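You operate a simulated robot arm through the tools that you are given. There is no shell and no other tool. Be economical: measure what you need, move in short steps, check, and stop when the job is done.

The job below is to be done with a simulated two-armed robot. You get a single attempt, and the scene is never put back.

JOB
Press the creases out of the blue mesh sling at 50 C.
Fine: wait till the screen says done, lift the lid, switch off and lay the sling back on its board.

The check looks at the end state, three seconds after you hand in, the way a careful person would. Anything else that was tipped, shoved, dropped, spilled or broken makes it a failure. A push-on lid holds only when it is set on centred and level and pressed home; a screw cap is set on level and turned clockwise until tight.

ROBOT AND FRAMES
Two 7-joint arms with fingered hands on one trunk, on a base that drives. Base frame: it is fixed to the floor where the robot stands at the start and does not move with it; the origin is under the middle of the robot, x ahead of it, y to its left, z up. Readings come in m, rad, newtons and seconds.
The left shoulder is at the start at [0.06, 0.126, 1.355], the right one opposite. With the tool pointing down near the work surface each hand reaches from about 0.1 to 0.66 m from the robot's upright axis, wherever it stands, measured 20 degrees to its own side. Places, roughly: heat dial [0.5, 0.1, 0.9]; heat screen [0.9, 0.2, 0.9]; press lid [0.6, 0.3, 1]; press pad [0.5, 0.3, 0.9]; press switch [0.4, 0.1, 0.9]. Payload 2.5 kg a hand.
The tool frame of a hand sits at the grasp point between the pads (the TCP): z along the fingers, y along the line on which they close. The tips reach 0.03 m beyond it. Largest opening 0.104 m; the body of the gripper starts 0.035 m behind the TCP. The gripper is a hand of 5 fingers: y runs from the thumb to the fingers, the wrist lies at [-0.015, -0.104, -0.178] in the tool frame.
Orientation is that of the tool frame in the base frame, as a unit quaternion [x, y, z, w]. With the fingers straight down and the wrist toward the robot, the tool's x, y and z point along [0, 1, 0], [1, 0, 0] and [0, 0, -1] of the base frame.

CONTROLS
- The arms move only by the tool arm_command. It takes "left_increments", "right_increments" or both (then of equal length, played together; a hand with none holds still); each is a list of rows, each an object of numbers (a shift or turn left out is 0): "tx", "ty", "tz": the shift along the tool's x, y, z in mm; "ax", "ay", "az": the turn, a rotation vector about the tool's x, y, z in rad. In form: [{"tx": .., "ty": .., "tz": .., "ax": .., "ay": .., "az": ..}, ...]. A call has 1 to 12 rows; each row is the pose to reach, as a shift and turn from the pose commanded when the call began, along the tool's axes at that moment. A row lasts 0.2 s, in which the tool goes at most 0.05 m and 0.15 rad; a call with a longer step from one row to the next is refused whole. A pose out of reach is approached as far as the arm can. The call stops where the force on the tool passes 50 N (or 10 N more than at its start, if that is more) or the arm is blocked; 0.2 s more then pass. In this call time passes only in rows, and 0.2 s behind the last. It gives the time, the measured TCP pose, the force on the tool (base axes), the opening and the grip force at its end, in the units of the frame above (readings bear some noise), with the torque about the TCP (base axes, N m) and any sound that the robot's microphone picked up.
- Cameras (640 x 400 px; columns grow to the right, rows downward): "scene" is now at [0.1072, 0.0294, 1.5367]; the picture's right is [0.42, -0.91, 0.00], its down [-0.73, -0.34, -0.59] and it looks along [0.54, 0.25, -0.81] (base axes); focal length 265 px, centre (320, 200). "left" rides on the left gripper at [-0.08, -0.078, -0.141] in its tool frame; the picture's right is [-0.78, -0.30, 0.56], its down [0.53, -0.78, 0.33] and it looks along [0.33, 0.56, 0.76] (tool axes); focal length 247 px, centre (320, 200). "right" rides on the right gripper at [0.08, -0.078, -0.141] in its tool frame; the picture's right is [-0.78, 0.30, -0.56], its down [-0.53, -0.78, 0.33] and it looks along [-0.33, 0.56, 0.76] (tool axes); focal length 247 px, centre (320, 200). There is no depth. A picture from a camera that has moved, and an enlarged one, comes with that camera's place and axes in the base frame and with its lens.
- snapshot(camera): a new picture of that camera. No time passes.
- move_column(by): slides the trunk up (or, below 0, down) by that many m; the arms and the scene camera ride with it, the base frame stays. It gives what a move gives, with no picture.
- steer(legs): drives the robot by 1 to 6 legs, each [ahead, left, turn to the left] in m, m and rad, along the robot's own axes; the way and the turn of a leg run together, so that a leg with both is an arc; at most 1.5 m and 3.142 rad a leg. The arms and the cameras ride along, it lands a little off, and it stops where it bumps. It gives what a move gives.
- finger_targets(index, middle, ring, little, thumb_bend, thumb_turn, hand): sets how far each is bent, from 0 (flat) to 1 (curled in); at 0.3 the hand is open as for a grip, at 0.7 the pads meet at the TCP. One left out holds its place. A second passes; each finger stops where it meets its share of the squeeze, and holds until it gets a number again. It is the only way to open and close the hand. It gives what a move gives, with no picture; readings hold the bend of each and the force on index, middle, ring, little, thumb and palm. thumb_turn goes from beside the hand (0) to across from the fingers (1), as for a grip.
- aim_head(pan, tilt): turns the head with the scene camera to pan (to the left, within 1.501 rad either way) and tilt (down, from -0.506 to 1.204), counted from straight ahead of the robot. It gives what a move gives.
- close_up(camera, box): a new picture of the part [left, top, right, bottom] of that camera's present view, enlarged. No time passes.
- hand_in(): hands the job in; it is judged then, once.

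Go step by step. Nothing tells you exact positions but the pictures and the camera data: compare them with the known pose of the tool, close in by small moves and look again before you grip or let go. The budget is 120 turns and 100 pictures, counting those below and the enlarged ones. Unless the task says otherwise, let go and move clear before handing in, and close with one line.

The tools are called as a command line: name --argument value ..., lists and objects as JSON in quotes. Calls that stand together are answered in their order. arm_command: Moves the arms, as the interface text tells. Its arguments: {"type":"object","properties":{"left_increments":{"type":"array","items":{"type":"object","properties":{"tx":{"type":"number"},"ty":{"type":"number"},"tz":{"type":"number"},"ax":{"type":"number"},"ay":{"type":"number"},"az":{"type":"number"}}}},"right_increments":{"type":"array","items":{"type":"object","properties":{"tx":{"type":"number"},"ty":{"type":"number"},"tz":{"type":"number"},"ax":{"type":"number"},"ay":{"type":"number"},"az":{"type":"number"}}}}},"required":[]} The other tools are called the same way: move_column (by) slides the trunk up or down; finger_targets (index, middle, ring, little, thumb_bend, thumb_turn, hand) moves the fingers one by one; steer (legs) drives the base; aim_head (pan, tilt) turns the head that bears the scene camera; snapshot (camera) takes a picture; close_up (camera, box) takes an enlarged picture of a part of a camera's view; hand_in () hands the job in.

At the start:

```text
clock: 0.0
left_eef_pos: [0.3087, 0.3266, 1.2988]
left_tool_rot: [0.708, 0.706, -0.001, 0.001]
left_contact_force: [-0.1, -0.2, 0.9]
left_moment: [0.02, -0.04, 0.01]
left_finger_gap: 0.1036
left_grip_force: 0.0
left_shape: jaw
left_bend: [0.3, 0.3, 0.3, 0.3, 0.3, 0.98]
left_finger forces: [0.0, 0.0, 0.0, 0.0, 0.0, 0.2]
right_eef_pos: [0.4608, -0.022, 1.2576]
right_tool_rot: [0.707, 0.707, 0.0, -0.001]
right_contact_force: [0.4, 0.0, -0.3]
right_moment: [-0.03, -0.01, -0.02]
right_finger_gap: 0.1036
right_grip_force: 0.0
right_shape: jaw
right_bend: [0.3, 0.3, 0.3, 0.3, 0.3, 0.98]
right_finger forces: [0.0, 0.0, 0.0, 0.1, 0.0, 0.0]
trunk travel left (down, up): [-0.75, 0.19]
robot x, y, heading: [0.0005, 0.0012, -0.002]
head pan, tilt: [0.436, 0.937]
```

scene: 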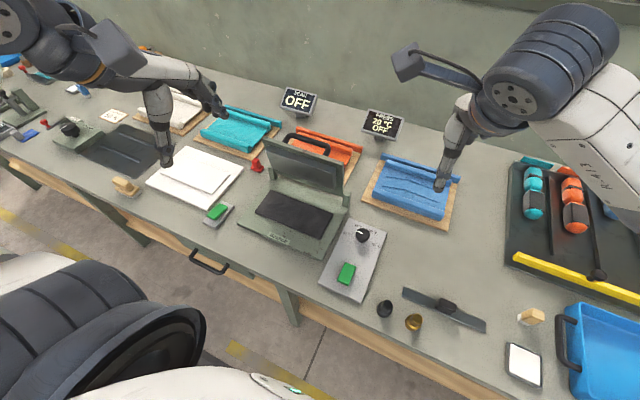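
right: 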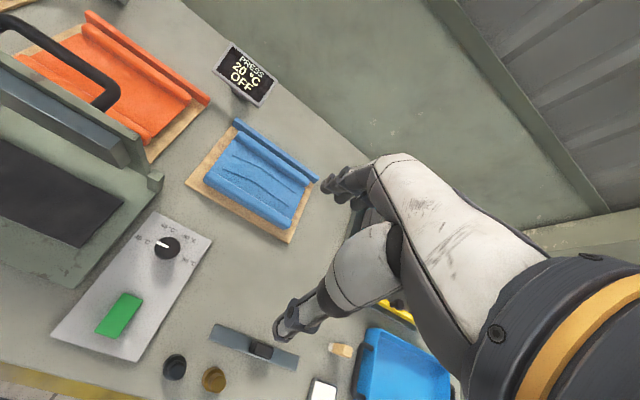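
left: 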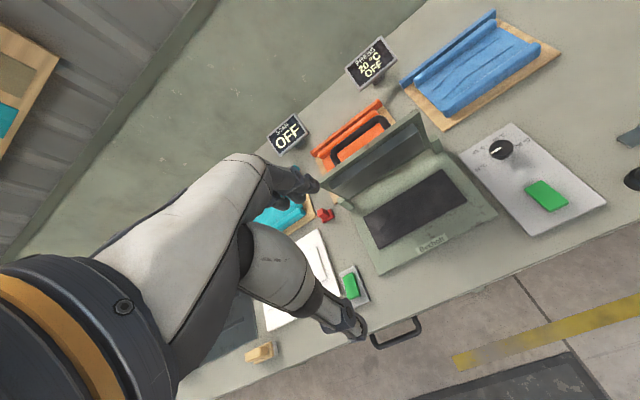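

I see the open press in the middle, its dial and green switch to the right of it, and the blue sling on a board at about [0.71, -0.01]. First I'll take a closer look at these.

close_up --camera "scene" --box '[220, 100, 480, 310]'

close_up --camera "right" --box '[180, 30, 340, 260]'

close_up --camera "left" --box '[300, 0, 640, 290]'

close_up --camera "right" --box '[50, 200, 220, 370]'

```text
1.90 times, centred on (350, 205) of scene
camera zoom: at [0.1072, 0.0294, 1.5367], right [0.42, -0.91, 0.0], down [-0.73, -0.34, -0.59], along [0.54, 0.25, -0.81], focal length 506 px, centre (263, 190)
```

zoom: 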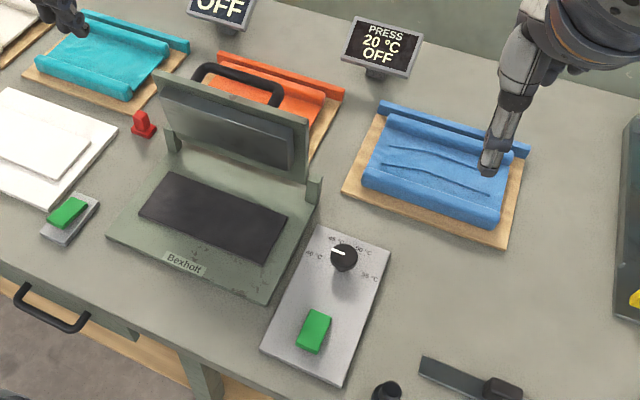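

```text
1.74 times, centred on (260, 145) of right
camera zoom: at [0.3836, 0.0561, 1.3987], right [0.3, -0.78, 0.56], down [-0.78, -0.53, -0.33], along [0.56, -0.33, -0.76], focal length 430 px, centre (424, 296)
```

zoom: 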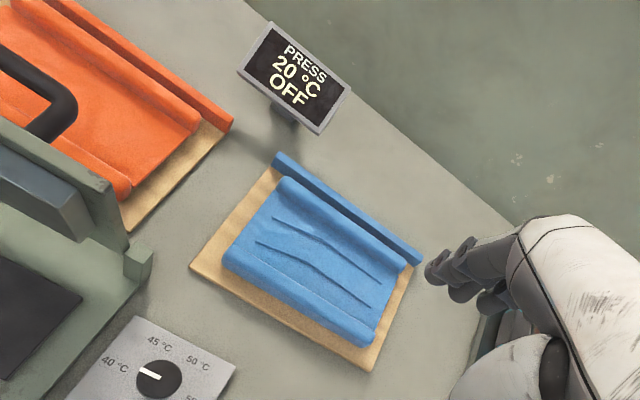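

```text
1.38 times, centred on (470, 145) of left
camera zoom: at [0.2305, 0.2476, 1.4396], right [-0.3, -0.78, -0.56], down [-0.78, 0.54, -0.33], along [0.56, 0.33, -0.76], focal length 341 px, centre (113, 276)
```

zoom: 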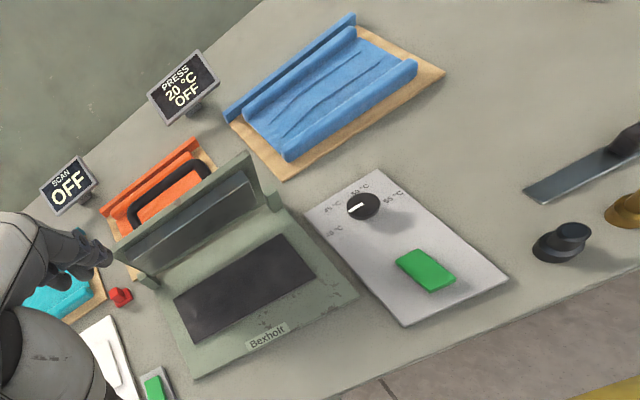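

```text
2.35 times, centred on (135, 285) of right
camera zoom: at [0.3836, 0.0561, 1.3987], right [0.3, -0.78, 0.56], down [-0.78, -0.53, -0.33], along [0.56, -0.33, -0.76], focal length 581 px, centre (755, 0)
```

zoom: 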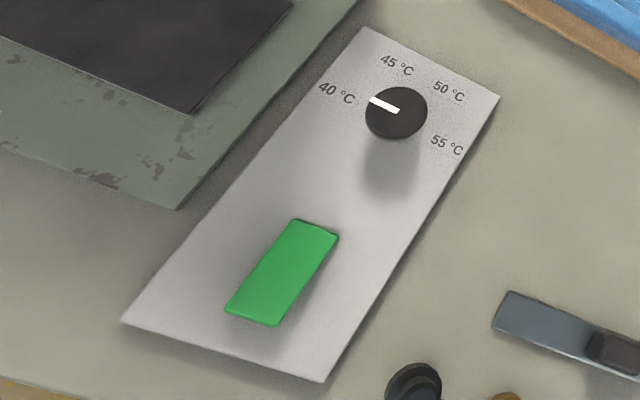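

The dial points at 40 and 50 is about 120° clockwise from there. Before planning the grasp I'll look more closely at the sling's edges and bar and at the lid.

close_up --camera "right" --box '[170, 105, 340, 255]'

close_up --camera "left" --box '[390, 0, 570, 140]'

close_up --camera "left" --box '[310, 80, 510, 280]'

```text
2.67 times, centred on (255, 180) of right
camera zoom: at [0.3836, 0.0561, 1.3987], right [0.3, -0.78, 0.56], down [-0.78, -0.53, -0.33], along [0.56, -0.33, -0.76], focal length 659 px, centre (493, 253)
```

zoom: 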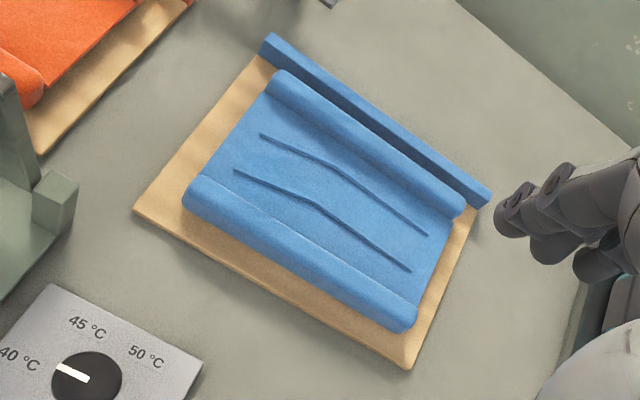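

```text
2.86 times, centred on (480, 70) of left
camera zoom: at [0.2305, 0.2476, 1.4396], right [-0.3, -0.78, -0.56], down [-0.78, 0.54, -0.33], along [0.56, 0.33, -0.76], focal length 706 px, centre (-137, 571)
```

zoom: 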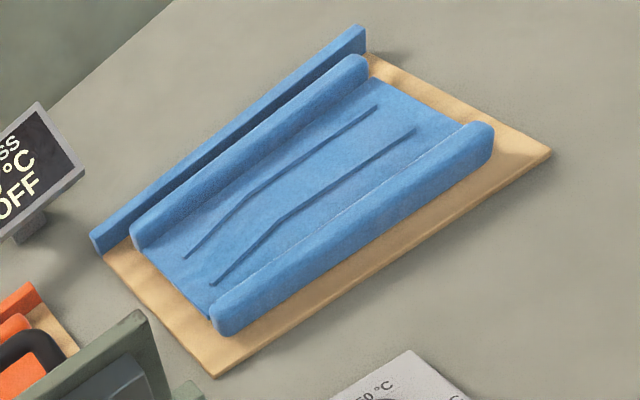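

```text
2.00 times, centred on (410, 180) of left
camera zoom: at [0.2305, 0.2476, 1.4396], right [-0.3, -0.78, -0.56], down [-0.78, 0.54, -0.33], along [0.56, 0.33, -0.76], focal length 494 px, centre (140, 240)
```

zoom: 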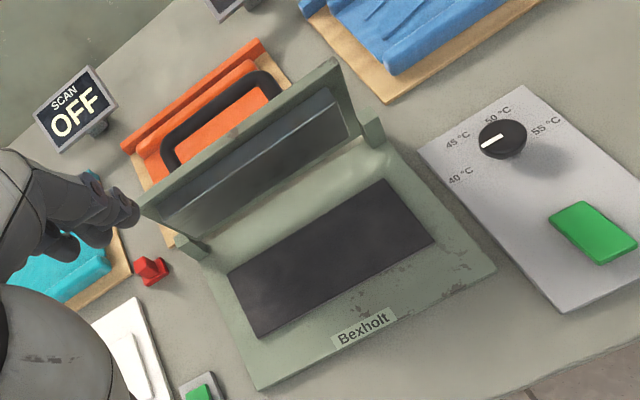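

The blue rail belongs to the board. The sling itself is the piece with two rolls, about 0.155 x 0.2 m, and its flat middle suits the pad. I'll set the dial first with the left hand, so I clear the right arm and bring the left hand over the knob.

arm_command --left_increments '[{"tx": -36, "ty": 24}, {"tx": -72, "ty": 48}, {"tx": -108, "ty": 72, "az": -0.1}, {"tx": -144, "ty": 96, "az": -0.2}, {"tx": -180, "ty": 120, "az": -0.3}, {"tx": -216, "ty": 144, "az": -0.4}, {"tx": -250, "ty": 169, "az": -0.5}, {"tx": -250, "ty": 169, "tz": 40, "az": -0.5}, {"tx": -250, "ty": 169, "tz": 80, "az": -0.5}, {"tx": -250, "ty": 169, "tz": 120, "az": -0.5}, {"tx": -250, "ty": 169, "tz": 160, "az": -0.5}, {"tx": -250, "ty": 169, "tz": 200, "az": -0.5}]' --right_increments '[{"tx": -40}, {"tx": -80}, {"tx": -120}, {"tx": -160}, {"tx": -200}, {"tx": -230}, {"tx": -230}, {"tx": -230}, {"tx": -230}, {"tx": -230}, {"tx": -230}, {"tx": -230}]'

snapshot --camera "left"

snapshot --camera "scene"

```text
clock: 2.6
left_eef_pos: [0.4537, 0.1411, 1.1337]
left_tool_rot: [0.511, 0.86, -0.002, 0.002]
left_contact_force: [-0.1, -0.3, 0.0]
left_moment: [0.03, 0.01, -0.02]
left_finger_gap: 0.1036
left_grip_force: 0.1
left_shape: jaw
left_bend: [0.3, 0.3, 0.3, 0.3, 0.3, 0.97]
left_finger forces: [0.0, 0.0, 0.1, 0.0, 0.1, 0.0]
left hand out of reach, approached as far as the arm can: row 7, 8, 9, 10, 11, 12
right_eef_pos: [0.4595, -0.2519, 1.2549]
right_tool_rot: [0.707, 0.707, 0.0, 0.0]
right_contact_force: [0.2, 0.1, -0.1]
right_moment: [0.01, -0.04, 0.0]
right_finger_gap: 0.1039
right_grip_force: 0.0
right_shape: jaw
right_bend: [0.3, 0.3, 0.3, 0.3, 0.3, 0.98]
right_finger forces: [0.1, 0.0, 0.0, 0.0, 0.0, 0.1]
trunk travel left (down, up): [-0.75, 0.19]
robot x, y, heading: [0.0041, -0.0005, -0.0]
head pan, tilt: [0.436, 0.937]
```

```text
89 pictures are left
camera left: at [0.4222, 0.0338, 1.2754], right [0.11, -0.82, -0.55], down [-0.94, 0.1, -0.33], along [0.33, 0.56, -0.76], focal length 247 px, centre (320, 200)
```

left: 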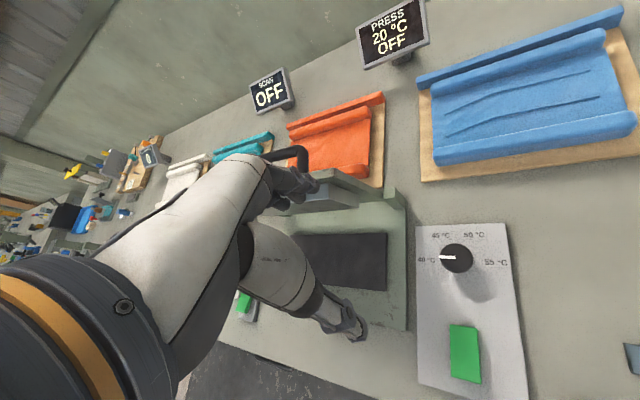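

```text
88 pictures are left
camera scene: at [0.107, 0.0296, 1.5367], right [0.42, -0.91, 0.0], down [-0.73, -0.34, -0.59], along [0.54, 0.25, -0.81], focal length 265 px, centre (320, 200)
```

scene: 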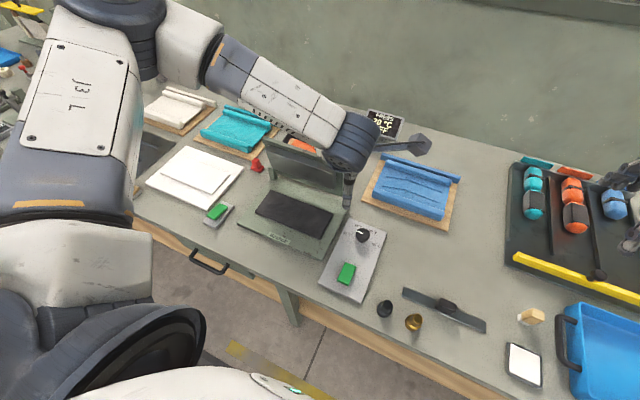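

The left hand stopped short because it was turned too far toward its inner side. I'll turn it back and see where it settles.

arm_command --left_increments '[{"az": 0.13}, {"az": 0.26}, {"az": 0.39}, {"az": 0.5}, {"az": 0.5}]'

```text
clock: 3.8
left_eef_pos: [0.4533, 0.1409, 1.1373]
left_tool_rot: [0.709, 0.706, 0.0, 0.0]
left_contact_force: [0.6, 0.4, -0.6]
left_moment: [-0.02, 0.02, 0.02]
left_finger_gap: 0.104
left_grip_force: 0.1
left_shape: jaw
left_bend: [0.3, 0.3, 0.3, 0.3, 0.3, 0.97]
left_finger forces: [0.1, 0.1, 0.1, 0.0, 0.0, 0.1]
right_eef_pos: [0.4598, -0.2513, 1.2563]
right_tool_rot: [0.707, 0.707, 0.0, 0.001]
right_contact_force: [0.4, 0.1, -0.8]
right_moment: [0.02, 0.02, 0.02]
right_finger_gap: 0.1037
right_grip_force: 0.1
right_shape: jaw
right_bend: [0.3, 0.3, 0.3, 0.3, 0.3, 0.98]
right_finger forces: [0.0, 0.0, 0.0, 0.0, 0.1, 0.1]
trunk travel left (down, up): [-0.75, 0.19]
robot x, y, heading: [-0.0013, -0.0015, 0.004]
head pan, tilt: [0.436, 0.937]
```

The pose is restored. Now I move over the knob at about [0.479, 0.077], staying above it.

arm_command --left_increments '[{"tx": -32, "ty": 13, "tz": 20}, {"tx": -64, "ty": 26, "tz": 50}, {"tx": -64, "ty": 26, "tz": 90}, {"tx": -64, "ty": 26, "tz": 130}]'

snapshot --camera "left"

snapshot --camera "scene"

```text
clock: 4.8
left_eef_pos: [0.4523, 0.1355, 1.0723]
left_tool_rot: [0.707, 0.707, -0.001, 0.0]
left_contact_force: [0.9, 0.3, 0.5]
left_moment: [-0.03, 0.03, 0.0]
left_finger_gap: 0.1038
left_grip_force: 0.0
left_shape: jaw
left_bend: [0.3, 0.3, 0.3, 0.3, 0.3, 0.97]
left_finger forces: [0.0, 0.1, 0.0, 0.1, 0.1, 0.0]
left hand out of reach, approached as far as the arm can: row 2, 3, 4
right_eef_pos: [0.4591, -0.251, 1.2575]
right_tool_rot: [0.707, 0.707, 0.0, -0.001]
right_contact_force: [0.8, -0.9, 0.5]
right_moment: [0.01, 0.05, -0.02]
right_finger_gap: 0.1038
right_grip_force: 0.1
right_shape: jaw
right_bend: [0.3, 0.3, 0.3, 0.3, 0.3, 0.98]
right_finger forces: [0.1, 0.1, 0.0, 0.0, 0.1, 0.1]
trunk travel left (down, up): [-0.75, 0.19]
robot x, y, heading: [-0.0017, -0.0025, -0.002]
head pan, tilt: [0.436, 0.937]
```

```text
87 pictures are left
camera left: at [0.3733, 0.0558, 1.2139], right [-0.3, -0.78, -0.56], down [-0.78, 0.54, -0.33], along [0.56, 0.33, -0.76], focal length 247 px, centre (320, 200)
```

left: 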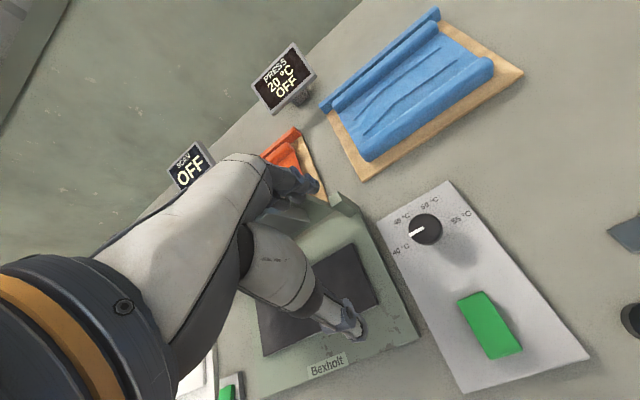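

```text
86 pictures are left
camera scene: at [0.107, 0.0299, 1.5367], right [0.42, -0.91, 0.0], down [-0.73, -0.34, -0.59], along [0.54, 0.25, -0.81], focal length 265 px, centre (320, 200)
```

scene: 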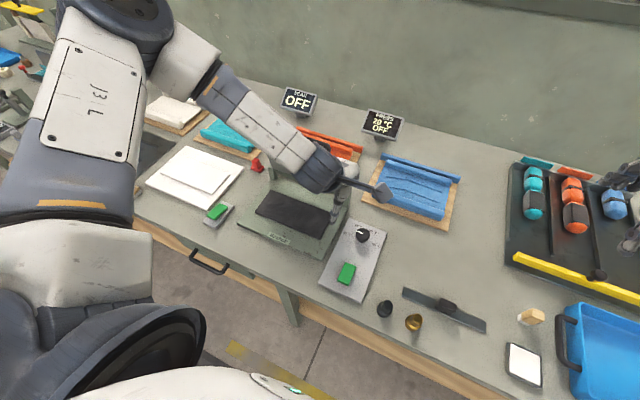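

The left arm can't cross toward the middle, so I'll raise the hand a little and drive the base to the right to put the dial on its own side.

arm_command --left_increments '[{"tz": -40}, {"tz": -80}, {"tz": -110}]'

steer --legs '[[0, -0.16, 0]]'

```text
clock: 5.6
left_eef_pos: [0.4537, 0.134, 1.1875]
left_tool_rot: [0.708, 0.707, 0.0, 0.0]
left_contact_force: [-0.1, 0.4, -0.9]
left_moment: [0.01, 0.01, 0.02]
left_finger_gap: 0.104
left_grip_force: 0.1
left_shape: jaw
left_bend: [0.3, 0.3, 0.3, 0.3, 0.3, 0.97]
left_finger forces: [0.0, 0.0, 0.0, 0.1, 0.1, 0.0]
right_eef_pos: [0.4589, -0.251, 1.2561]
right_tool_rot: [0.707, 0.707, -0.001, 0.0]
right_contact_force: [0.7, -0.8, -0.6]
right_moment: [-0.02, 0.0, 0.0]
right_finger_gap: 0.1037
right_grip_force: 0.1
right_shape: jaw
right_bend: [0.3, 0.3, 0.3, 0.3, 0.3, 0.98]
right_finger forces: [0.0, 0.0, 0.0, 0.1, 0.0, 0.0]
trunk travel left (down, up): [-0.75, 0.19]
robot x, y, heading: [0.0001, -0.0007, 0.0]
head pan, tilt: [0.436, 0.937]
```

```text
clock: 7.0
left_eef_pos: [0.4532, -0.0289, 1.1865]
left_tool_rot: [0.707, 0.707, 0.0, 0.0]
left_contact_force: [0.2, 0.1, 0.2]
left_moment: [0.02, 0.03, -0.03]
left_finger_gap: 0.1038
left_grip_force: 0.0
left_shape: jaw
left_bend: [0.3, 0.3, 0.3, 0.3, 0.3, 0.97]
left_finger forces: [0.1, 0.0, 0.0, 0.1, 0.1, 0.1]
right_eef_pos: [0.4592, -0.4143, 1.2557]
right_tool_rot: [0.707, 0.707, 0.0, 0.0]
right_contact_force: [-0.8, -0.2, -0.1]
right_moment: [0.0, 0.0, 0.0]
right_finger_gap: 0.1038
right_grip_force: 0.1
right_shape: jaw
right_bend: [0.3, 0.3, 0.3, 0.3, 0.3, 0.98]
right_finger forces: [0.0, 0.1, 0.0, 0.0, 0.0, 0.1]
trunk travel left (down, up): [-0.75, 0.19]
robot x, y, heading: [-0.0002, -0.1602, -0.001]
head pan, tilt: [0.436, 0.937]
```

Now I move the left hand above the knob at about z 1.0 and pre-turn it counter-clockwise.

arm_command --left_increments '[{"tx": 40, "ty": 10, "az": -0.1}, {"tx": 80, "ty": 20, "az": -0.2}, {"tx": 106, "ty": 26, "tz": 30, "az": -0.3}, {"tx": 106, "ty": 26, "tz": 75, "az": -0.4}, {"tx": 106, "ty": 26, "tz": 120, "az": -0.5}, {"tx": 106, "ty": 26, "tz": 165, "az": -0.5}, {"tx": 106, "ty": 26, "tz": 190, "az": -0.5}]'

snapshot --camera "left"

snapshot --camera "scene"

```text
clock: 8.6
left_eef_pos: [0.467, 0.0952, 1.0321]
left_tool_rot: [0.511, 0.86, 0.0, -0.001]
left_contact_force: [0.7, -0.7, -0.2]
left_moment: [0.04, -0.01, -0.02]
left_finger_gap: 0.104
left_grip_force: 0.0
left_shape: jaw
left_bend: [0.3, 0.3, 0.3, 0.3, 0.3, 0.97]
left_finger forces: [0.0, 0.0, 0.0, 0.0, 0.0, 0.0]
left hand out of reach, approached as far as the arm can: row 6, 7
right_eef_pos: [0.4591, -0.4138, 1.2571]
right_tool_rot: [0.707, 0.707, 0.0, 0.0]
right_contact_force: [0.5, -0.7, -1.1]
right_moment: [-0.02, 0.02, 0.02]
right_finger_gap: 0.1036
right_grip_force: 0.0
right_shape: jaw
right_bend: [0.3, 0.3, 0.3, 0.3, 0.3, 0.98]
right_finger forces: [0.0, 0.0, 0.1, 0.0, 0.0, 0.1]
trunk travel left (down, up): [-0.75, 0.19]
robot x, y, heading: [-0.0015, -0.1639, 0.0]
head pan, tilt: [0.436, 0.937]
```

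```text
85 pictures are left
camera left: at [0.4376, -0.0122, 1.1734], right [0.11, -0.82, -0.56], down [-0.94, 0.1, -0.33], along [0.33, 0.56, -0.76], focal length 247 px, centre (320, 200)
```

left: 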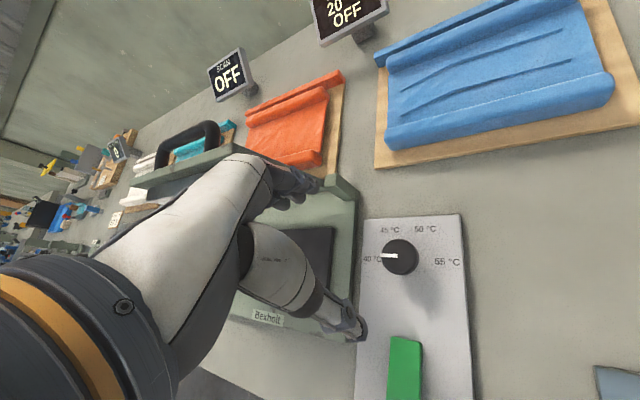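

```text
84 pictures are left
camera scene: at [0.1072, -0.1327, 1.5367], right [0.42, -0.91, 0.0], down [-0.73, -0.34, -0.59], along [0.54, 0.25, -0.81], focal length 265 px, centre (320, 200)
```

scene: 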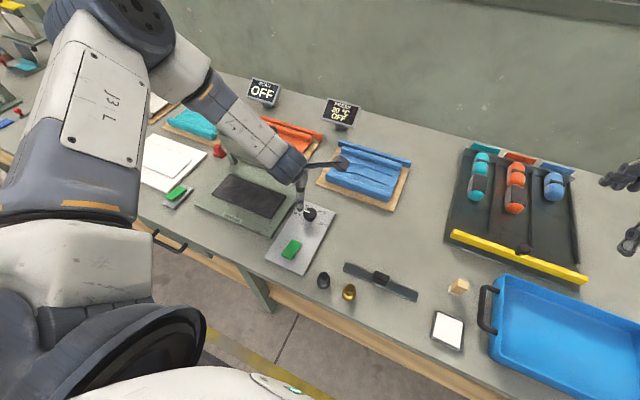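

Too much counter-clockwise turn limits the reach. I'll sweep the wrist clockwise at height to see how far it can turn above the knob.

arm_command --left_increments '[{"tx": -10, "ty": 1, "az": 0.15}, {"tx": -21.6, "ty": 2, "az": 0.3}, {"tx": -21.6, "ty": 2, "az": 0.45}, {"tx": -21.6, "ty": 2, "az": 0.6}, {"tx": -21.6, "ty": 2, "az": 0.75}, {"tx": -21.6, "ty": 2, "az": 0.9}, {"tx": -21.6, "ty": 2, "az": 1.05}, {"tx": -21.6, "ty": 2, "az": 1.2}, {"tx": -21.6, "ty": 2, "az": 1.35}, {"tx": -21.6, "ty": 2, "az": 1.5}, {"tx": -21.6, "ty": 2, "az": 1.65}, {"tx": -21.6, "ty": 2, "az": 1.8}]'

```text
clock: 11.2
left_eef_pos: [0.4595, 0.0736, 1.052]
left_tool_rot: [0.991, 0.134, -0.001, 0.0]
left_contact_force: [0.1, 0.3, -0.8]
left_moment: [0.0, 0.0, -0.03]
left_finger_gap: 0.1041
left_grip_force: 0.1
left_shape: jaw
left_bend: [0.3, 0.3, 0.3, 0.3, 0.3, 0.97]
left_finger forces: [0.0, 0.0, 0.0, 0.1, 0.0, 0.0]
left hand out of reach, approached as far as the arm can: row 7, 10, 11, 12
right_eef_pos: [0.459, -0.4141, 1.2572]
right_tool_rot: [0.707, 0.707, 0.0, 0.0]
right_contact_force: [0.7, 0.1, -1.1]
right_moment: [0.01, -0.01, -0.03]
right_finger_gap: 0.1036
right_grip_force: 0.1
right_shape: jaw
right_bend: [0.3, 0.3, 0.3, 0.3, 0.3, 0.98]
right_finger forces: [0.0, 0.0, 0.1, 0.0, 0.0, 0.0]
trunk travel left (down, up): [-0.75, 0.19]
robot x, y, heading: [-0.0019, -0.1609, -0.005]
head pan, tilt: [0.436, 0.937]
```

The wrist can turn from 0 to about 1.15 rad here, so two 60° strokes will do. Next I return to the zero angle over the knob and descend partway.

arm_command --left_increments '[{"tx": 19, "ty": 2, "az": -0.15}, {"tx": 19, "ty": 2, "az": -0.3}, {"tx": 19, "ty": 2, "az": -0.45}, {"tx": 19, "ty": 2, "az": -0.6}, {"tx": 19, "ty": 2, "az": -0.75}, {"tx": 19, "ty": 2, "tz": 20, "az": -0.9}, {"tx": 19, "ty": 2, "tz": 40, "az": -1.05}, {"tx": 19, "ty": 2, "tz": 60, "az": -1.2}, {"tx": 19, "ty": 2, "tz": 92, "az": -1.302}]'

snapshot --camera "left"

close_up --camera "scene" --box '[240, 150, 380, 290]'

```text
clock: 13.2
left_eef_pos: [0.4607, 0.0904, 1.0088]
left_tool_rot: [0.706, 0.709, 0.0, 0.0]
left_contact_force: [-0.5, -0.1, -0.5]
left_moment: [0.02, 0.02, 0.02]
left_finger_gap: 0.1039
left_grip_force: 0.2
left_shape: jaw
left_bend: [0.3, 0.3, 0.3, 0.3, 0.3, 0.98]
left_finger forces: [0.0, 0.0, 0.1, 0.0, 0.0, 0.0]
left hand out of reach, approached as far as the arm can: row 1, 7, 8, 9
right_eef_pos: [0.459, -0.4133, 1.2552]
right_tool_rot: [0.707, 0.708, 0.0, 0.0]
right_contact_force: [-0.4, 0.9, 0.8]
right_moment: [0.01, 0.02, 0.0]
right_finger_gap: 0.104
right_grip_force: 0.0
right_shape: jaw
right_bend: [0.3, 0.3, 0.3, 0.3, 0.3, 0.98]
right_finger forces: [0.0, 0.0, 0.0, 0.0, 0.0, 0.0]
trunk travel left (down, up): [-0.75, 0.19]
robot x, y, heading: [0.0012, -0.1609, 0.002]
head pan, tilt: [0.436, 0.937]
```

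```text
83 pictures are left
camera left: at [0.3816, 0.0101, 1.1509], right [-0.29, -0.78, -0.56], down [-0.78, 0.53, -0.33], along [0.55, 0.34, -0.76], focal length 247 px, centre (320, 200)
```

left: 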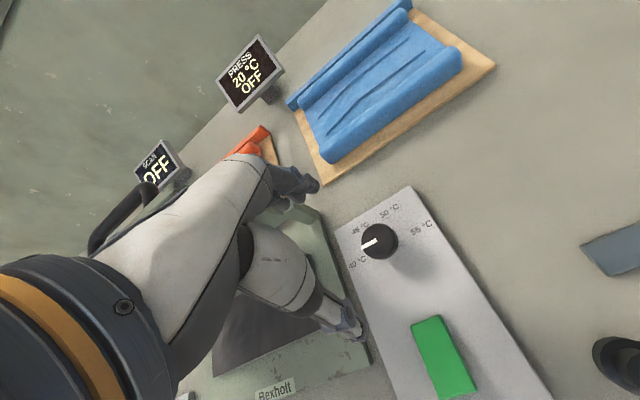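

```text
2.86 times, centred on (310, 220) of scene
camera zoom: at [0.1072, -0.1332, 1.5367], right [0.42, -0.91, 0.0], down [-0.73, -0.34, -0.59], along [0.54, 0.25, -0.81], focal length 758 px, centre (349, 143)
```

zoom: 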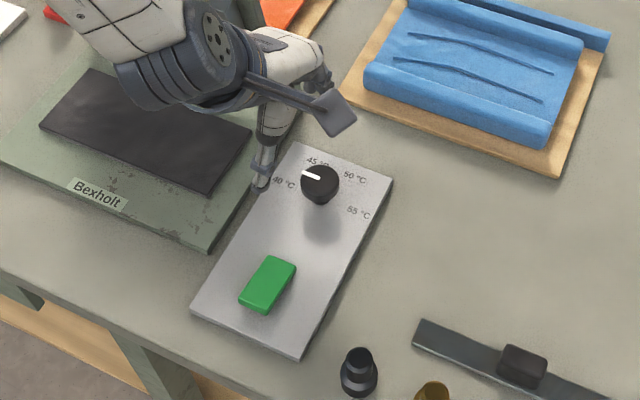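

The arm is limited with the trunk this high. I'll lower the trunk, raising the arm first so the hand stays at a safe height, then retry.

arm_command --left_increments '[{"tz": -40}, {"tz": -80}, {"tz": -120}]' --right_increments '[{"tz": -20}, {"tz": -20}, {"tz": -20}]'

move_column --by -0.15

arm_command --left_increments '[{"tx": -7, "ty": 9}, {"tx": -14, "ty": 18}, {"tx": -14, "ty": 18, "tz": 20}]'

snapshot --camera "left"

```text
clock: 14.0
left_eef_pos: [0.4575, 0.0887, 1.1283]
left_tool_rot: [0.706, 0.708, 0.0, 0.0]
left_contact_force: [0.3, 0.3, -0.7]
left_moment: [-0.02, 0.0, 0.03]
left_finger_gap: 0.1041
left_grip_force: 0.0
left_shape: jaw
left_bend: [0.3, 0.3, 0.3, 0.3, 0.3, 0.98]
left_finger forces: [0.1, 0.1, 0.0, 0.0, 0.0, 0.0]
right_eef_pos: [0.4585, -0.4135, 1.2766]
right_tool_rot: [0.707, 0.708, 0.0, 0.0]
right_contact_force: [0.4, -0.7, 0.5]
right_moment: [0.03, -0.01, 0.0]
right_finger_gap: 0.1037
right_grip_force: 0.0
right_shape: jaw
right_bend: [0.3, 0.3, 0.3, 0.3, 0.3, 0.98]
right_finger forces: [0.0, 0.0, 0.1, 0.0, 0.1, 0.0]
trunk travel left (down, up): [-0.75, 0.19]
robot x, y, heading: [-0.0055, -0.1622, 0.001]
head pan, tilt: [0.436, 0.937]
```

```text
clock: 15.8
left_eef_pos: [0.4582, 0.0901, 0.9774]
left_tool_rot: [0.706, 0.708, 0.0, 0.001]
left_contact_force: [-0.9, 1.2, 0.0]
left_moment: [0.0, 0.02, 0.0]
left_finger_gap: 0.1042
left_grip_force: 0.1
left_shape: jaw
left_bend: [0.3, 0.3, 0.3, 0.3, 0.3, 0.98]
left_finger forces: [0.0, 0.0, 0.0, 0.0, 0.1, 0.0]
right_eef_pos: [0.46, -0.4132, 1.1256]
right_tool_rot: [0.707, 0.707, 0.0, -0.001]
right_contact_force: [0.6, -0.2, -0.3]
right_moment: [0.02, 0.04, -0.04]
right_finger_gap: 0.1035
right_grip_force: 0.1
right_shape: jaw
right_bend: [0.3, 0.3, 0.3, 0.3, 0.3, 0.98]
right_finger forces: [0.0, 0.0, 0.1, 0.0, 0.0, 0.0]
trunk travel left (down, up): [-0.6, 0.34]
robot x, y, heading: [-0.0014, -0.1622, 0.002]
head pan, tilt: [0.436, 0.937]
```

```text
clock: 16.6
left_eef_pos: [0.4781, 0.0751, 0.9567]
left_tool_rot: [0.706, 0.708, -0.001, 0.0]
left_contact_force: [0.3, -0.7, 0.0]
left_moment: [-0.01, 0.0, 0.01]
left_finger_gap: 0.1039
left_grip_force: 0.1
left_shape: jaw
left_bend: [0.3, 0.3, 0.3, 0.3, 0.3, 0.98]
left_finger forces: [0.1, 0.0, 0.0, 0.0, 0.0, 0.1]
right_eef_pos: [0.4597, -0.4124, 1.1261]
right_tool_rot: [0.707, 0.707, 0.0, 0.0]
right_contact_force: [-0.7, -0.2, -0.1]
right_moment: [0.0, 0.01, -0.01]
right_finger_gap: 0.1038
right_grip_force: 0.1
right_shape: jaw
right_bend: [0.3, 0.3, 0.3, 0.3, 0.3, 0.98]
right_finger forces: [0.0, 0.0, 0.0, 0.0, 0.0, 0.0]
trunk travel left (down, up): [-0.6, 0.34]
robot x, y, heading: [-0.0021, -0.1623, -0.003]
head pan, tilt: [0.436, 0.937]
```

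```text
81 pictures are left
camera left: at [0.3992, -0.0055, 1.0986], right [-0.29, -0.78, -0.56], down [-0.78, 0.53, -0.33], along [0.56, 0.33, -0.76], focal length 247 px, centre (320, 200)
```

left: 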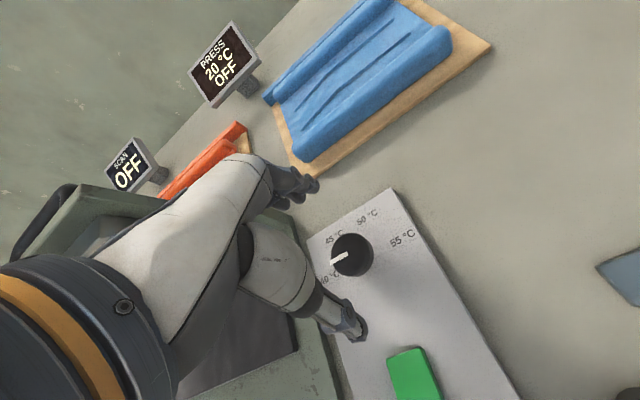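

The arm now reaches. The knob's centre is at about [0.477, 0.074], right below the hand, so I descend with the hand open.

arm_command --left_increments '[{"tz": 15}, {"tz": 30}, {"tz": 45}, {"tz": 52}]'

snapshot --camera "left"

close_up --camera "scene" --box '[240, 120, 380, 260]'

```text
clock: 17.6
left_eef_pos: [0.4761, 0.0733, 0.9064]
left_tool_rot: [0.706, 0.708, 0.0, 0.001]
left_contact_force: [-0.7, -0.8, -0.4]
left_moment: [0.01, 0.01, 0.03]
left_finger_gap: 0.1038
left_grip_force: 0.1
left_shape: jaw
left_bend: [0.3, 0.3, 0.3, 0.3, 0.3, 0.98]
left_finger forces: [0.1, 0.0, 0.1, 0.0, 0.0, 0.0]
right_eef_pos: [0.4587, -0.4128, 1.1259]
right_tool_rot: [0.707, 0.707, 0.0, 0.0]
right_contact_force: [-0.6, 0.7, -0.4]
right_moment: [0.0, 0.01, 0.01]
right_finger_gap: 0.1035
right_grip_force: 0.0
right_shape: jaw
right_bend: [0.3, 0.3, 0.3, 0.3, 0.3, 0.98]
right_finger forces: [0.0, 0.0, 0.1, 0.1, 0.0, 0.1]
trunk travel left (down, up): [-0.6, 0.34]
robot x, y, heading: [0.0001, -0.1672, -0.0]
head pan, tilt: [0.436, 0.937]
```

```text
80 pictures are left
camera left: at [0.3979, -0.0057, 1.0483], right [-0.29, -0.78, -0.56], down [-0.78, 0.53, -0.33], along [0.56, 0.34, -0.76], focal length 247 px, centre (320, 200)
```

left: 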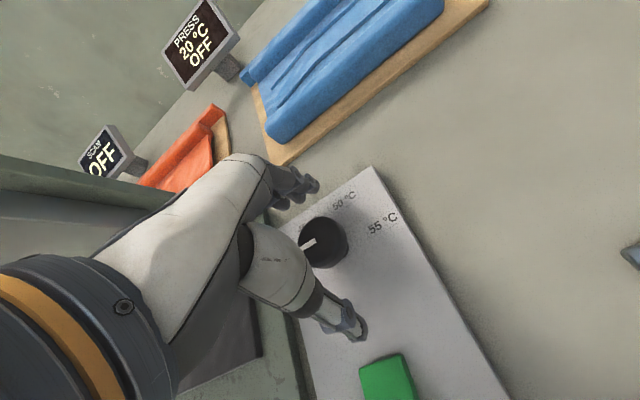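

```text
2.86 times, centred on (310, 190) of scene
camera zoom: at [0.1072, -0.133, 1.3867], right [0.42, -0.91, 0.0], down [-0.73, -0.34, -0.59], along [0.54, 0.25, -0.81], focal length 758 px, centre (349, 229)
```

zoom: 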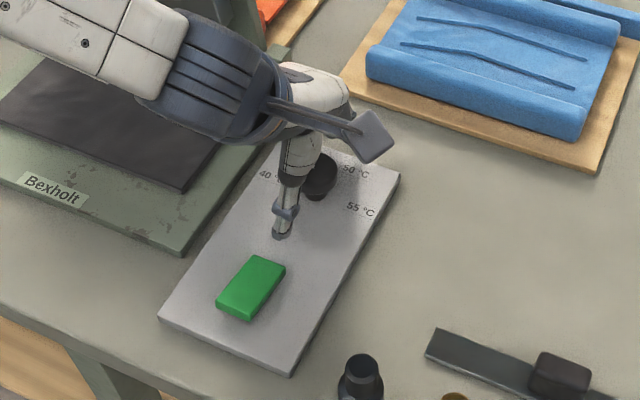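

The knob sits centred between the thumb and fingers. I lower a few mm and close.

arm_command --left_increments '[{"tz": 4}]'

finger_targets --hand "left" --index 0.7 --middle 0.7 --ring 0.7 --little 0.7 --thumb_bend 0.7

snapshot --camera "left"

```text
clock: 18.0
left_eef_pos: [0.4776, 0.075, 0.9029]
left_tool_rot: [0.707, 0.708, 0.0, 0.0]
left_contact_force: [0.3, 0.2, -0.2]
left_moment: [-0.04, -0.03, 0.01]
left_finger_gap: 0.1038
left_grip_force: 0.1
left_shape: jaw
left_bend: [0.3, 0.3, 0.3, 0.3, 0.3, 0.98]
left_finger forces: [0.1, 0.1, 0.0, 0.0, 0.0, 0.0]
right_eef_pos: [0.4599, -0.4128, 1.1261]
right_tool_rot: [0.708, 0.707, 0.0, 0.001]
right_contact_force: [0.1, 1.0, 0.2]
right_moment: [0.05, -0.01, 0.01]
right_finger_gap: 0.1038
right_grip_force: 0.0
right_shape: jaw
right_bend: [0.3, 0.3, 0.3, 0.3, 0.3, 0.98]
right_finger forces: [0.0, 0.0, 0.0, 0.0, 0.1, 0.0]
trunk travel left (down, up): [-0.6, 0.34]
robot x, y, heading: [-0.0006, -0.1644, -0.004]
head pan, tilt: [0.436, 0.937]
```

```text
clock: 19.0
left_eef_pos: [0.4759, 0.0749, 0.9015]
left_tool_rot: [0.707, 0.707, 0.0, 0.001]
left_contact_force: [9.0, 0.3, -4.4]
left_moment: [0.01, -0.06, -0.06]
left_finger_gap: 0.0284
left_grip_force: 11.6
left_shape: fingers
left_bend: [0.58, 0.64, 0.7, 0.7, 0.62, 0.97]
left_finger forces: [10.5, 5.6, 0.0, 0.0, 7.7, 0.0]
right_eef_pos: [0.4612, -0.4131, 1.1241]
right_tool_rot: [0.707, 0.708, -0.001, -0.001]
right_contact_force: [0.0, 0.1, -0.1]
right_moment: [0.03, 0.02, -0.01]
right_finger_gap: 0.1037
right_grip_force: 0.1
right_shape: jaw
right_bend: [0.3, 0.3, 0.3, 0.3, 0.3, 0.98]
right_finger forces: [0.1, 0.0, 0.1, 0.0, 0.0, 0.0]
trunk travel left (down, up): [-0.6, 0.34]
robot x, y, heading: [0.0011, -0.1663, -0.002]
head pan, tilt: [0.436, 0.937]
```

```text
78 pictures are left
camera left: at [0.3993, -0.0055, 1.0439], right [-0.29, -0.78, -0.56], down [-0.78, 0.53, -0.33], along [0.56, 0.34, -0.76], focal length 247 px, centre (320, 200)
```

left: 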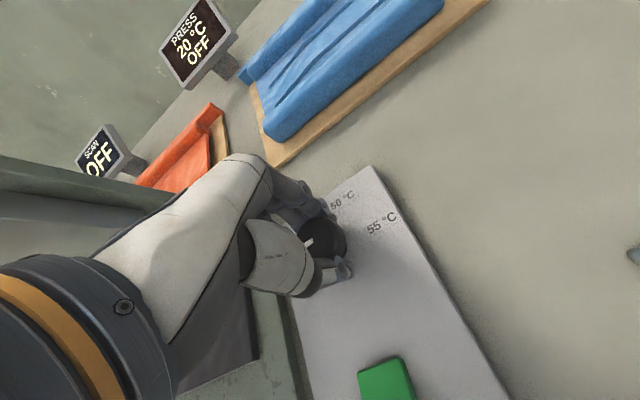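

The fingers hold the knob. I turn it clockwise about 1.05 rad.

arm_command --left_increments '[{"az": 0.1}, {"az": 0.2}, {"az": 0.3}, {"az": 0.4}, {"az": 0.5}, {"az": 0.6}, {"az": 0.7}, {"az": 0.8}, {"az": 0.9}, {"az": 1.0}, {"az": 1.07}]'

snapshot --camera "left"

```text
clock: 21.4
left_eef_pos: [0.4764, 0.0765, 0.9018]
left_tool_rot: [0.969, 0.248, 0.0, 0.0]
left_contact_force: [9.0, -0.5, -3.4]
left_moment: [0.09, -0.09, 0.04]
left_finger_gap: 0.0268
left_grip_force: 11.1
left_shape: fingers
left_bend: [0.59, 0.65, 0.7, 0.7, 0.63, 0.98]
left_finger forces: [7.5, 6.2, 0.2, 0.0, 8.6, 0.1]
right_eef_pos: [0.4604, -0.4132, 1.1249]
right_tool_rot: [0.707, 0.707, -0.001, 0.0]
right_contact_force: [-0.1, -0.7, -0.2]
right_moment: [0.0, 0.01, -0.02]
right_finger_gap: 0.1038
right_grip_force: 0.0
right_shape: jaw
right_bend: [0.3, 0.3, 0.3, 0.3, 0.3, 0.98]
right_finger forces: [0.1, 0.1, 0.0, 0.0, 0.0, 0.0]
trunk travel left (down, up): [-0.6, 0.34]
robot x, y, heading: [0.0005, -0.1618, 0.001]
head pan, tilt: [0.436, 0.937]
```

```text
77 pictures are left
camera left: at [0.3683, 0.1053, 1.0437], right [-0.82, -0.11, -0.56], down [0.1, 0.94, -0.33], along [0.56, -0.33, -0.76], focal length 247 px, centre (320, 200)
```

left: 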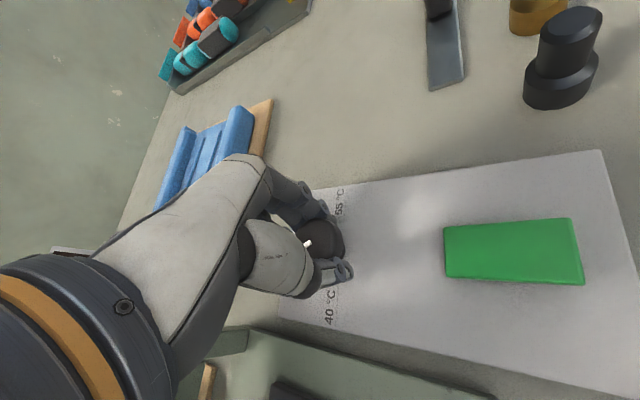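

The knob turned with the hand. I continue clockwise in a further step.

arm_command --left_increments '[{"az": 0.1}, {"az": 0.2}, {"az": 0.3}, {"az": 0.4}, {"az": 0.5}]'

```text
clock: 22.6
left_eef_pos: [0.4541, 0.0721, 0.9246]
left_tool_rot: [1.0, 0.001, 0.001, 0.0]
left_contact_force: [0.0, -9.6, -0.7]
left_moment: [-0.27, 0.02, -0.21]
left_finger_gap: 0.0014
left_grip_force: 4.6
left_shape: fingers
left_bend: [0.7, 0.66, 0.65, 0.7, 0.7, 0.97]
left_finger forces: [0.1, 3.4, 5.5, 0.0, 0.0, 0.1]
left hand out of reach, approached as far as the arm can: row 2, 3, 4, 5
right_eef_pos: [0.4593, -0.4129, 1.1253]
right_tool_rot: [0.707, 0.707, 0.001, 0.0]
right_contact_force: [0.8, -0.1, 0.3]
right_moment: [0.0, -0.04, 0.02]
right_finger_gap: 0.1036
right_grip_force: 0.1
right_shape: jaw
right_bend: [0.3, 0.3, 0.3, 0.3, 0.3, 0.98]
right_finger forces: [0.1, 0.0, 0.0, 0.0, 0.0, 0.0]
trunk travel left (down, up): [-0.6, 0.34]
robot x, y, heading: [-0.0008, -0.1593, -0.0]
head pan, tilt: [0.436, 0.937]
```

The hand slipped off at its reach limit. I'll open it, rise and look at the knob.

finger_targets --hand "left" --index 0.3 --middle 0.3 --ring 0.3 --little 0.3 --thumb_bend 0.3

arm_command --left_increments '[{"tz": -30}, {"tz": -60}, {"tz": -60, "az": -0.15}, {"tz": -60, "az": -0.3}, {"tz": -60, "az": -0.45}, {"tz": -60, "az": -0.6}, {"tz": -60, "az": -0.75}, {"tz": -60, "az": -0.9}, {"tz": -60, "az": -1.05}, {"tz": -60, "az": -1.2}, {"tz": -60, "az": -1.35}, {"tz": -60, "az": -1.5}]'

snapshot --camera "left"

close_up --camera "scene" --box '[240, 120, 380, 260]'

```text
clock: 23.6
left_eef_pos: [0.4541, 0.0734, 0.9231]
left_tool_rot: [1.0, 0.002, 0.001, -0.001]
left_contact_force: [0.3, 0.0, -0.4]
left_moment: [0.01, 0.01, -0.02]
left_finger_gap: 0.1029
left_grip_force: 0.1
left_shape: fingers
left_bend: [0.3, 0.3, 0.3, 0.3, 0.3, 0.97]
left_finger forces: [0.0, 0.1, 0.1, 0.0, 0.0, 0.0]
right_eef_pos: [0.4588, -0.4124, 1.126]
right_tool_rot: [0.707, 0.707, 0.0, -0.001]
right_contact_force: [-0.1, 0.6, -0.1]
right_moment: [-0.03, 0.01, -0.01]
right_finger_gap: 0.104
right_grip_force: 0.0
right_shape: jaw
right_bend: [0.3, 0.3, 0.3, 0.3, 0.3, 0.98]
right_finger forces: [0.0, 0.0, 0.0, 0.1, 0.1, 0.0]
trunk travel left (down, up): [-0.6, 0.34]
robot x, y, heading: [-0.0013, -0.1629, -0.001]
head pan, tilt: [0.436, 0.937]
```

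```text
clock: 26.2
left_eef_pos: [0.4533, 0.0751, 0.9835]
left_tool_rot: [0.73, 0.684, 0.0, 0.0]
left_contact_force: [-0.9, -1.0, -0.8]
left_moment: [-0.02, -0.01, -0.02]
left_finger_gap: 0.1029
left_grip_force: 0.0
left_shape: fingers
left_bend: [0.3, 0.3, 0.3, 0.3, 0.3, 0.97]
left_finger forces: [0.1, 0.1, 0.1, 0.1, 0.0, 0.0]
right_eef_pos: [0.46, -0.4125, 1.1261]
right_tool_rot: [0.707, 0.707, 0.0, 0.0]
right_contact_force: [0.3, 0.0, -1.1]
right_moment: [0.0, 0.02, 0.0]
right_finger_gap: 0.1036
right_grip_force: 0.0
right_shape: jaw
right_bend: [0.3, 0.3, 0.3, 0.3, 0.3, 0.98]
right_finger forces: [0.1, 0.1, 0.0, 0.1, 0.0, 0.0]
trunk travel left (down, up): [-0.6, 0.34]
robot x, y, heading: [-0.0013, -0.1657, -0.001]
head pan, tilt: [0.436, 0.937]
```

```text
76 pictures are left
camera left: at [0.37, 0.0, 1.1252], right [-0.35, -0.76, -0.56], down [-0.74, 0.58, -0.33], along [0.58, 0.3, -0.76], focal length 247 px, centre (320, 200)
```

left: 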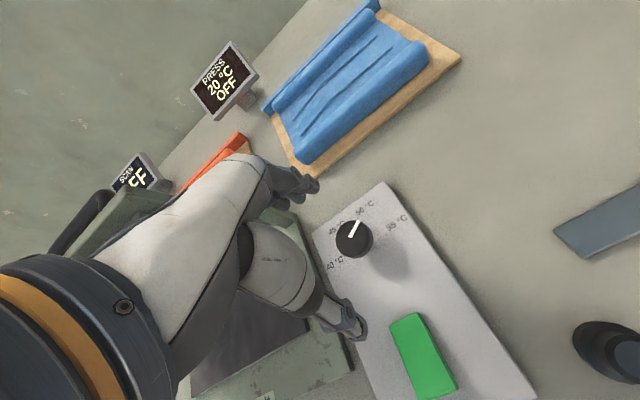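

```text
2.86 times, centred on (310, 190) of scene
camera zoom: at [0.1072, -0.1328, 1.3867], right [0.42, -0.91, 0.0], down [-0.73, -0.34, -0.59], along [0.54, 0.25, -0.81], focal length 758 px, centre (349, 229)
```

zoom: 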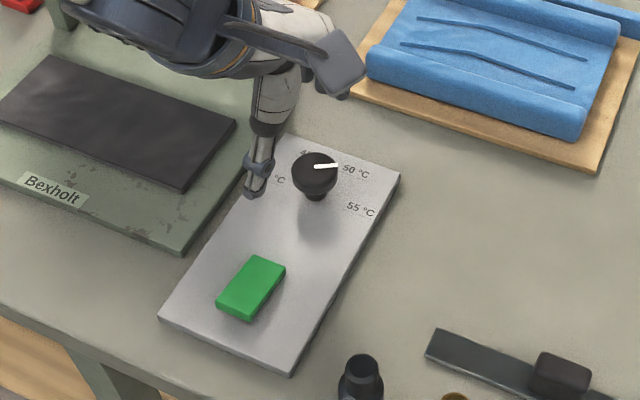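

The pointer seems close to 50 already, so I zoom in to measure its angle.

close_up --camera "left" --box '[305, 180, 425, 285]'

close_up --camera "scene" --box '[285, 165, 335, 205]'

```text
3.81 times, centred on (365, 232) of left
camera zoom: at [0.37, 0.0, 1.1252], right [-0.35, -0.76, -0.56], down [-0.74, 0.58, -0.33], along [0.58, 0.3, -0.76], focal length 941 px, centre (149, 76)
```

zoom: 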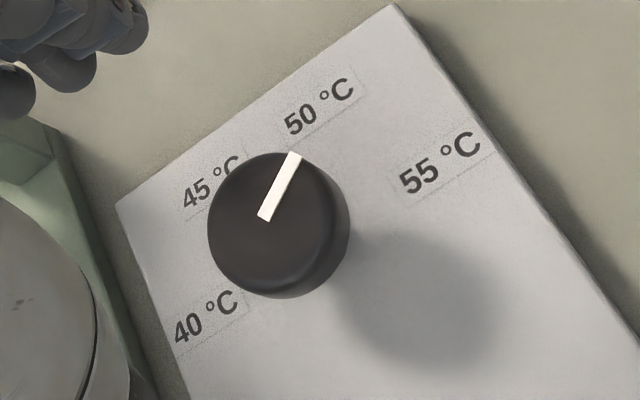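

```text
10.00 times, centred on (310, 185) of scene
camera zoom: at [0.1072, -0.1328, 1.3867], right [0.42, -0.91, 0.0], down [-0.73, -0.34, -0.59], along [0.54, 0.25, -0.81], focal length 2654 px, centre (420, 350)
```

zoom: 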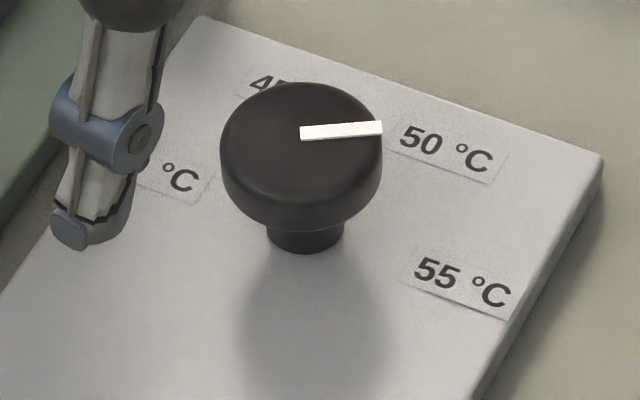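

The pointer sits about 27° clockwise past 50, between 50 and 55. I'll regrip with the hand turned 0.5 rad clockwise and turn the knob back counter-clockwise.

arm_command --left_increments '[{"tx": 1, "ty": 24, "az": 0.15}, {"tx": 1, "ty": 24, "az": 0.3}, {"tx": 1, "ty": 24, "az": 0.45}, {"tx": 1, "ty": 24, "tz": 30, "az": 0.45}, {"tx": 1, "ty": 24, "tz": 60, "az": 0.45}, {"tx": 1, "ty": 24, "tz": 82, "az": 0.45}]'

snapshot --camera "left"

```text
clock: 27.6
left_eef_pos: [0.4755, 0.0731, 0.9018]
left_tool_rot: [0.865, 0.502, 0.0, 0.0]
left_contact_force: [-0.7, 0.2, 0.1]
left_moment: [0.0, 0.01, 0.0]
left_finger_gap: 0.1027
left_grip_force: 0.1
left_shape: fingers
left_bend: [0.3, 0.3, 0.3, 0.3, 0.3, 0.97]
left_finger forces: [0.0, 0.0, 0.0, 0.1, 0.0, 0.1]
right_eef_pos: [0.4585, -0.4135, 1.1257]
right_tool_rot: [0.707, 0.707, 0.0, 0.0]
right_contact_force: [-0.1, -0.2, -0.4]
right_moment: [0.01, -0.03, -0.02]
right_finger_gap: 0.1037
right_grip_force: 0.0
right_shape: jaw
right_bend: [0.3, 0.3, 0.3, 0.3, 0.3, 0.98]
right_finger forces: [0.0, 0.1, 0.0, 0.0, 0.1, 0.0]
trunk travel left (down, up): [-0.6, 0.34]
robot x, y, heading: [0.0022, -0.162, -0.005]
head pan, tilt: [0.436, 0.937]
```

```text
72 pictures are left
camera left: at [0.367, 0.0415, 1.0427], right [-0.64, -0.53, -0.56], down [-0.41, 0.85, -0.33], along [0.65, 0.02, -0.76], focal length 247 px, centre (320, 200)
```

left: 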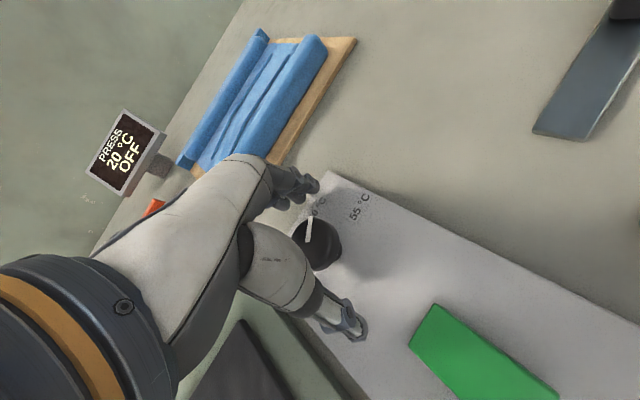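

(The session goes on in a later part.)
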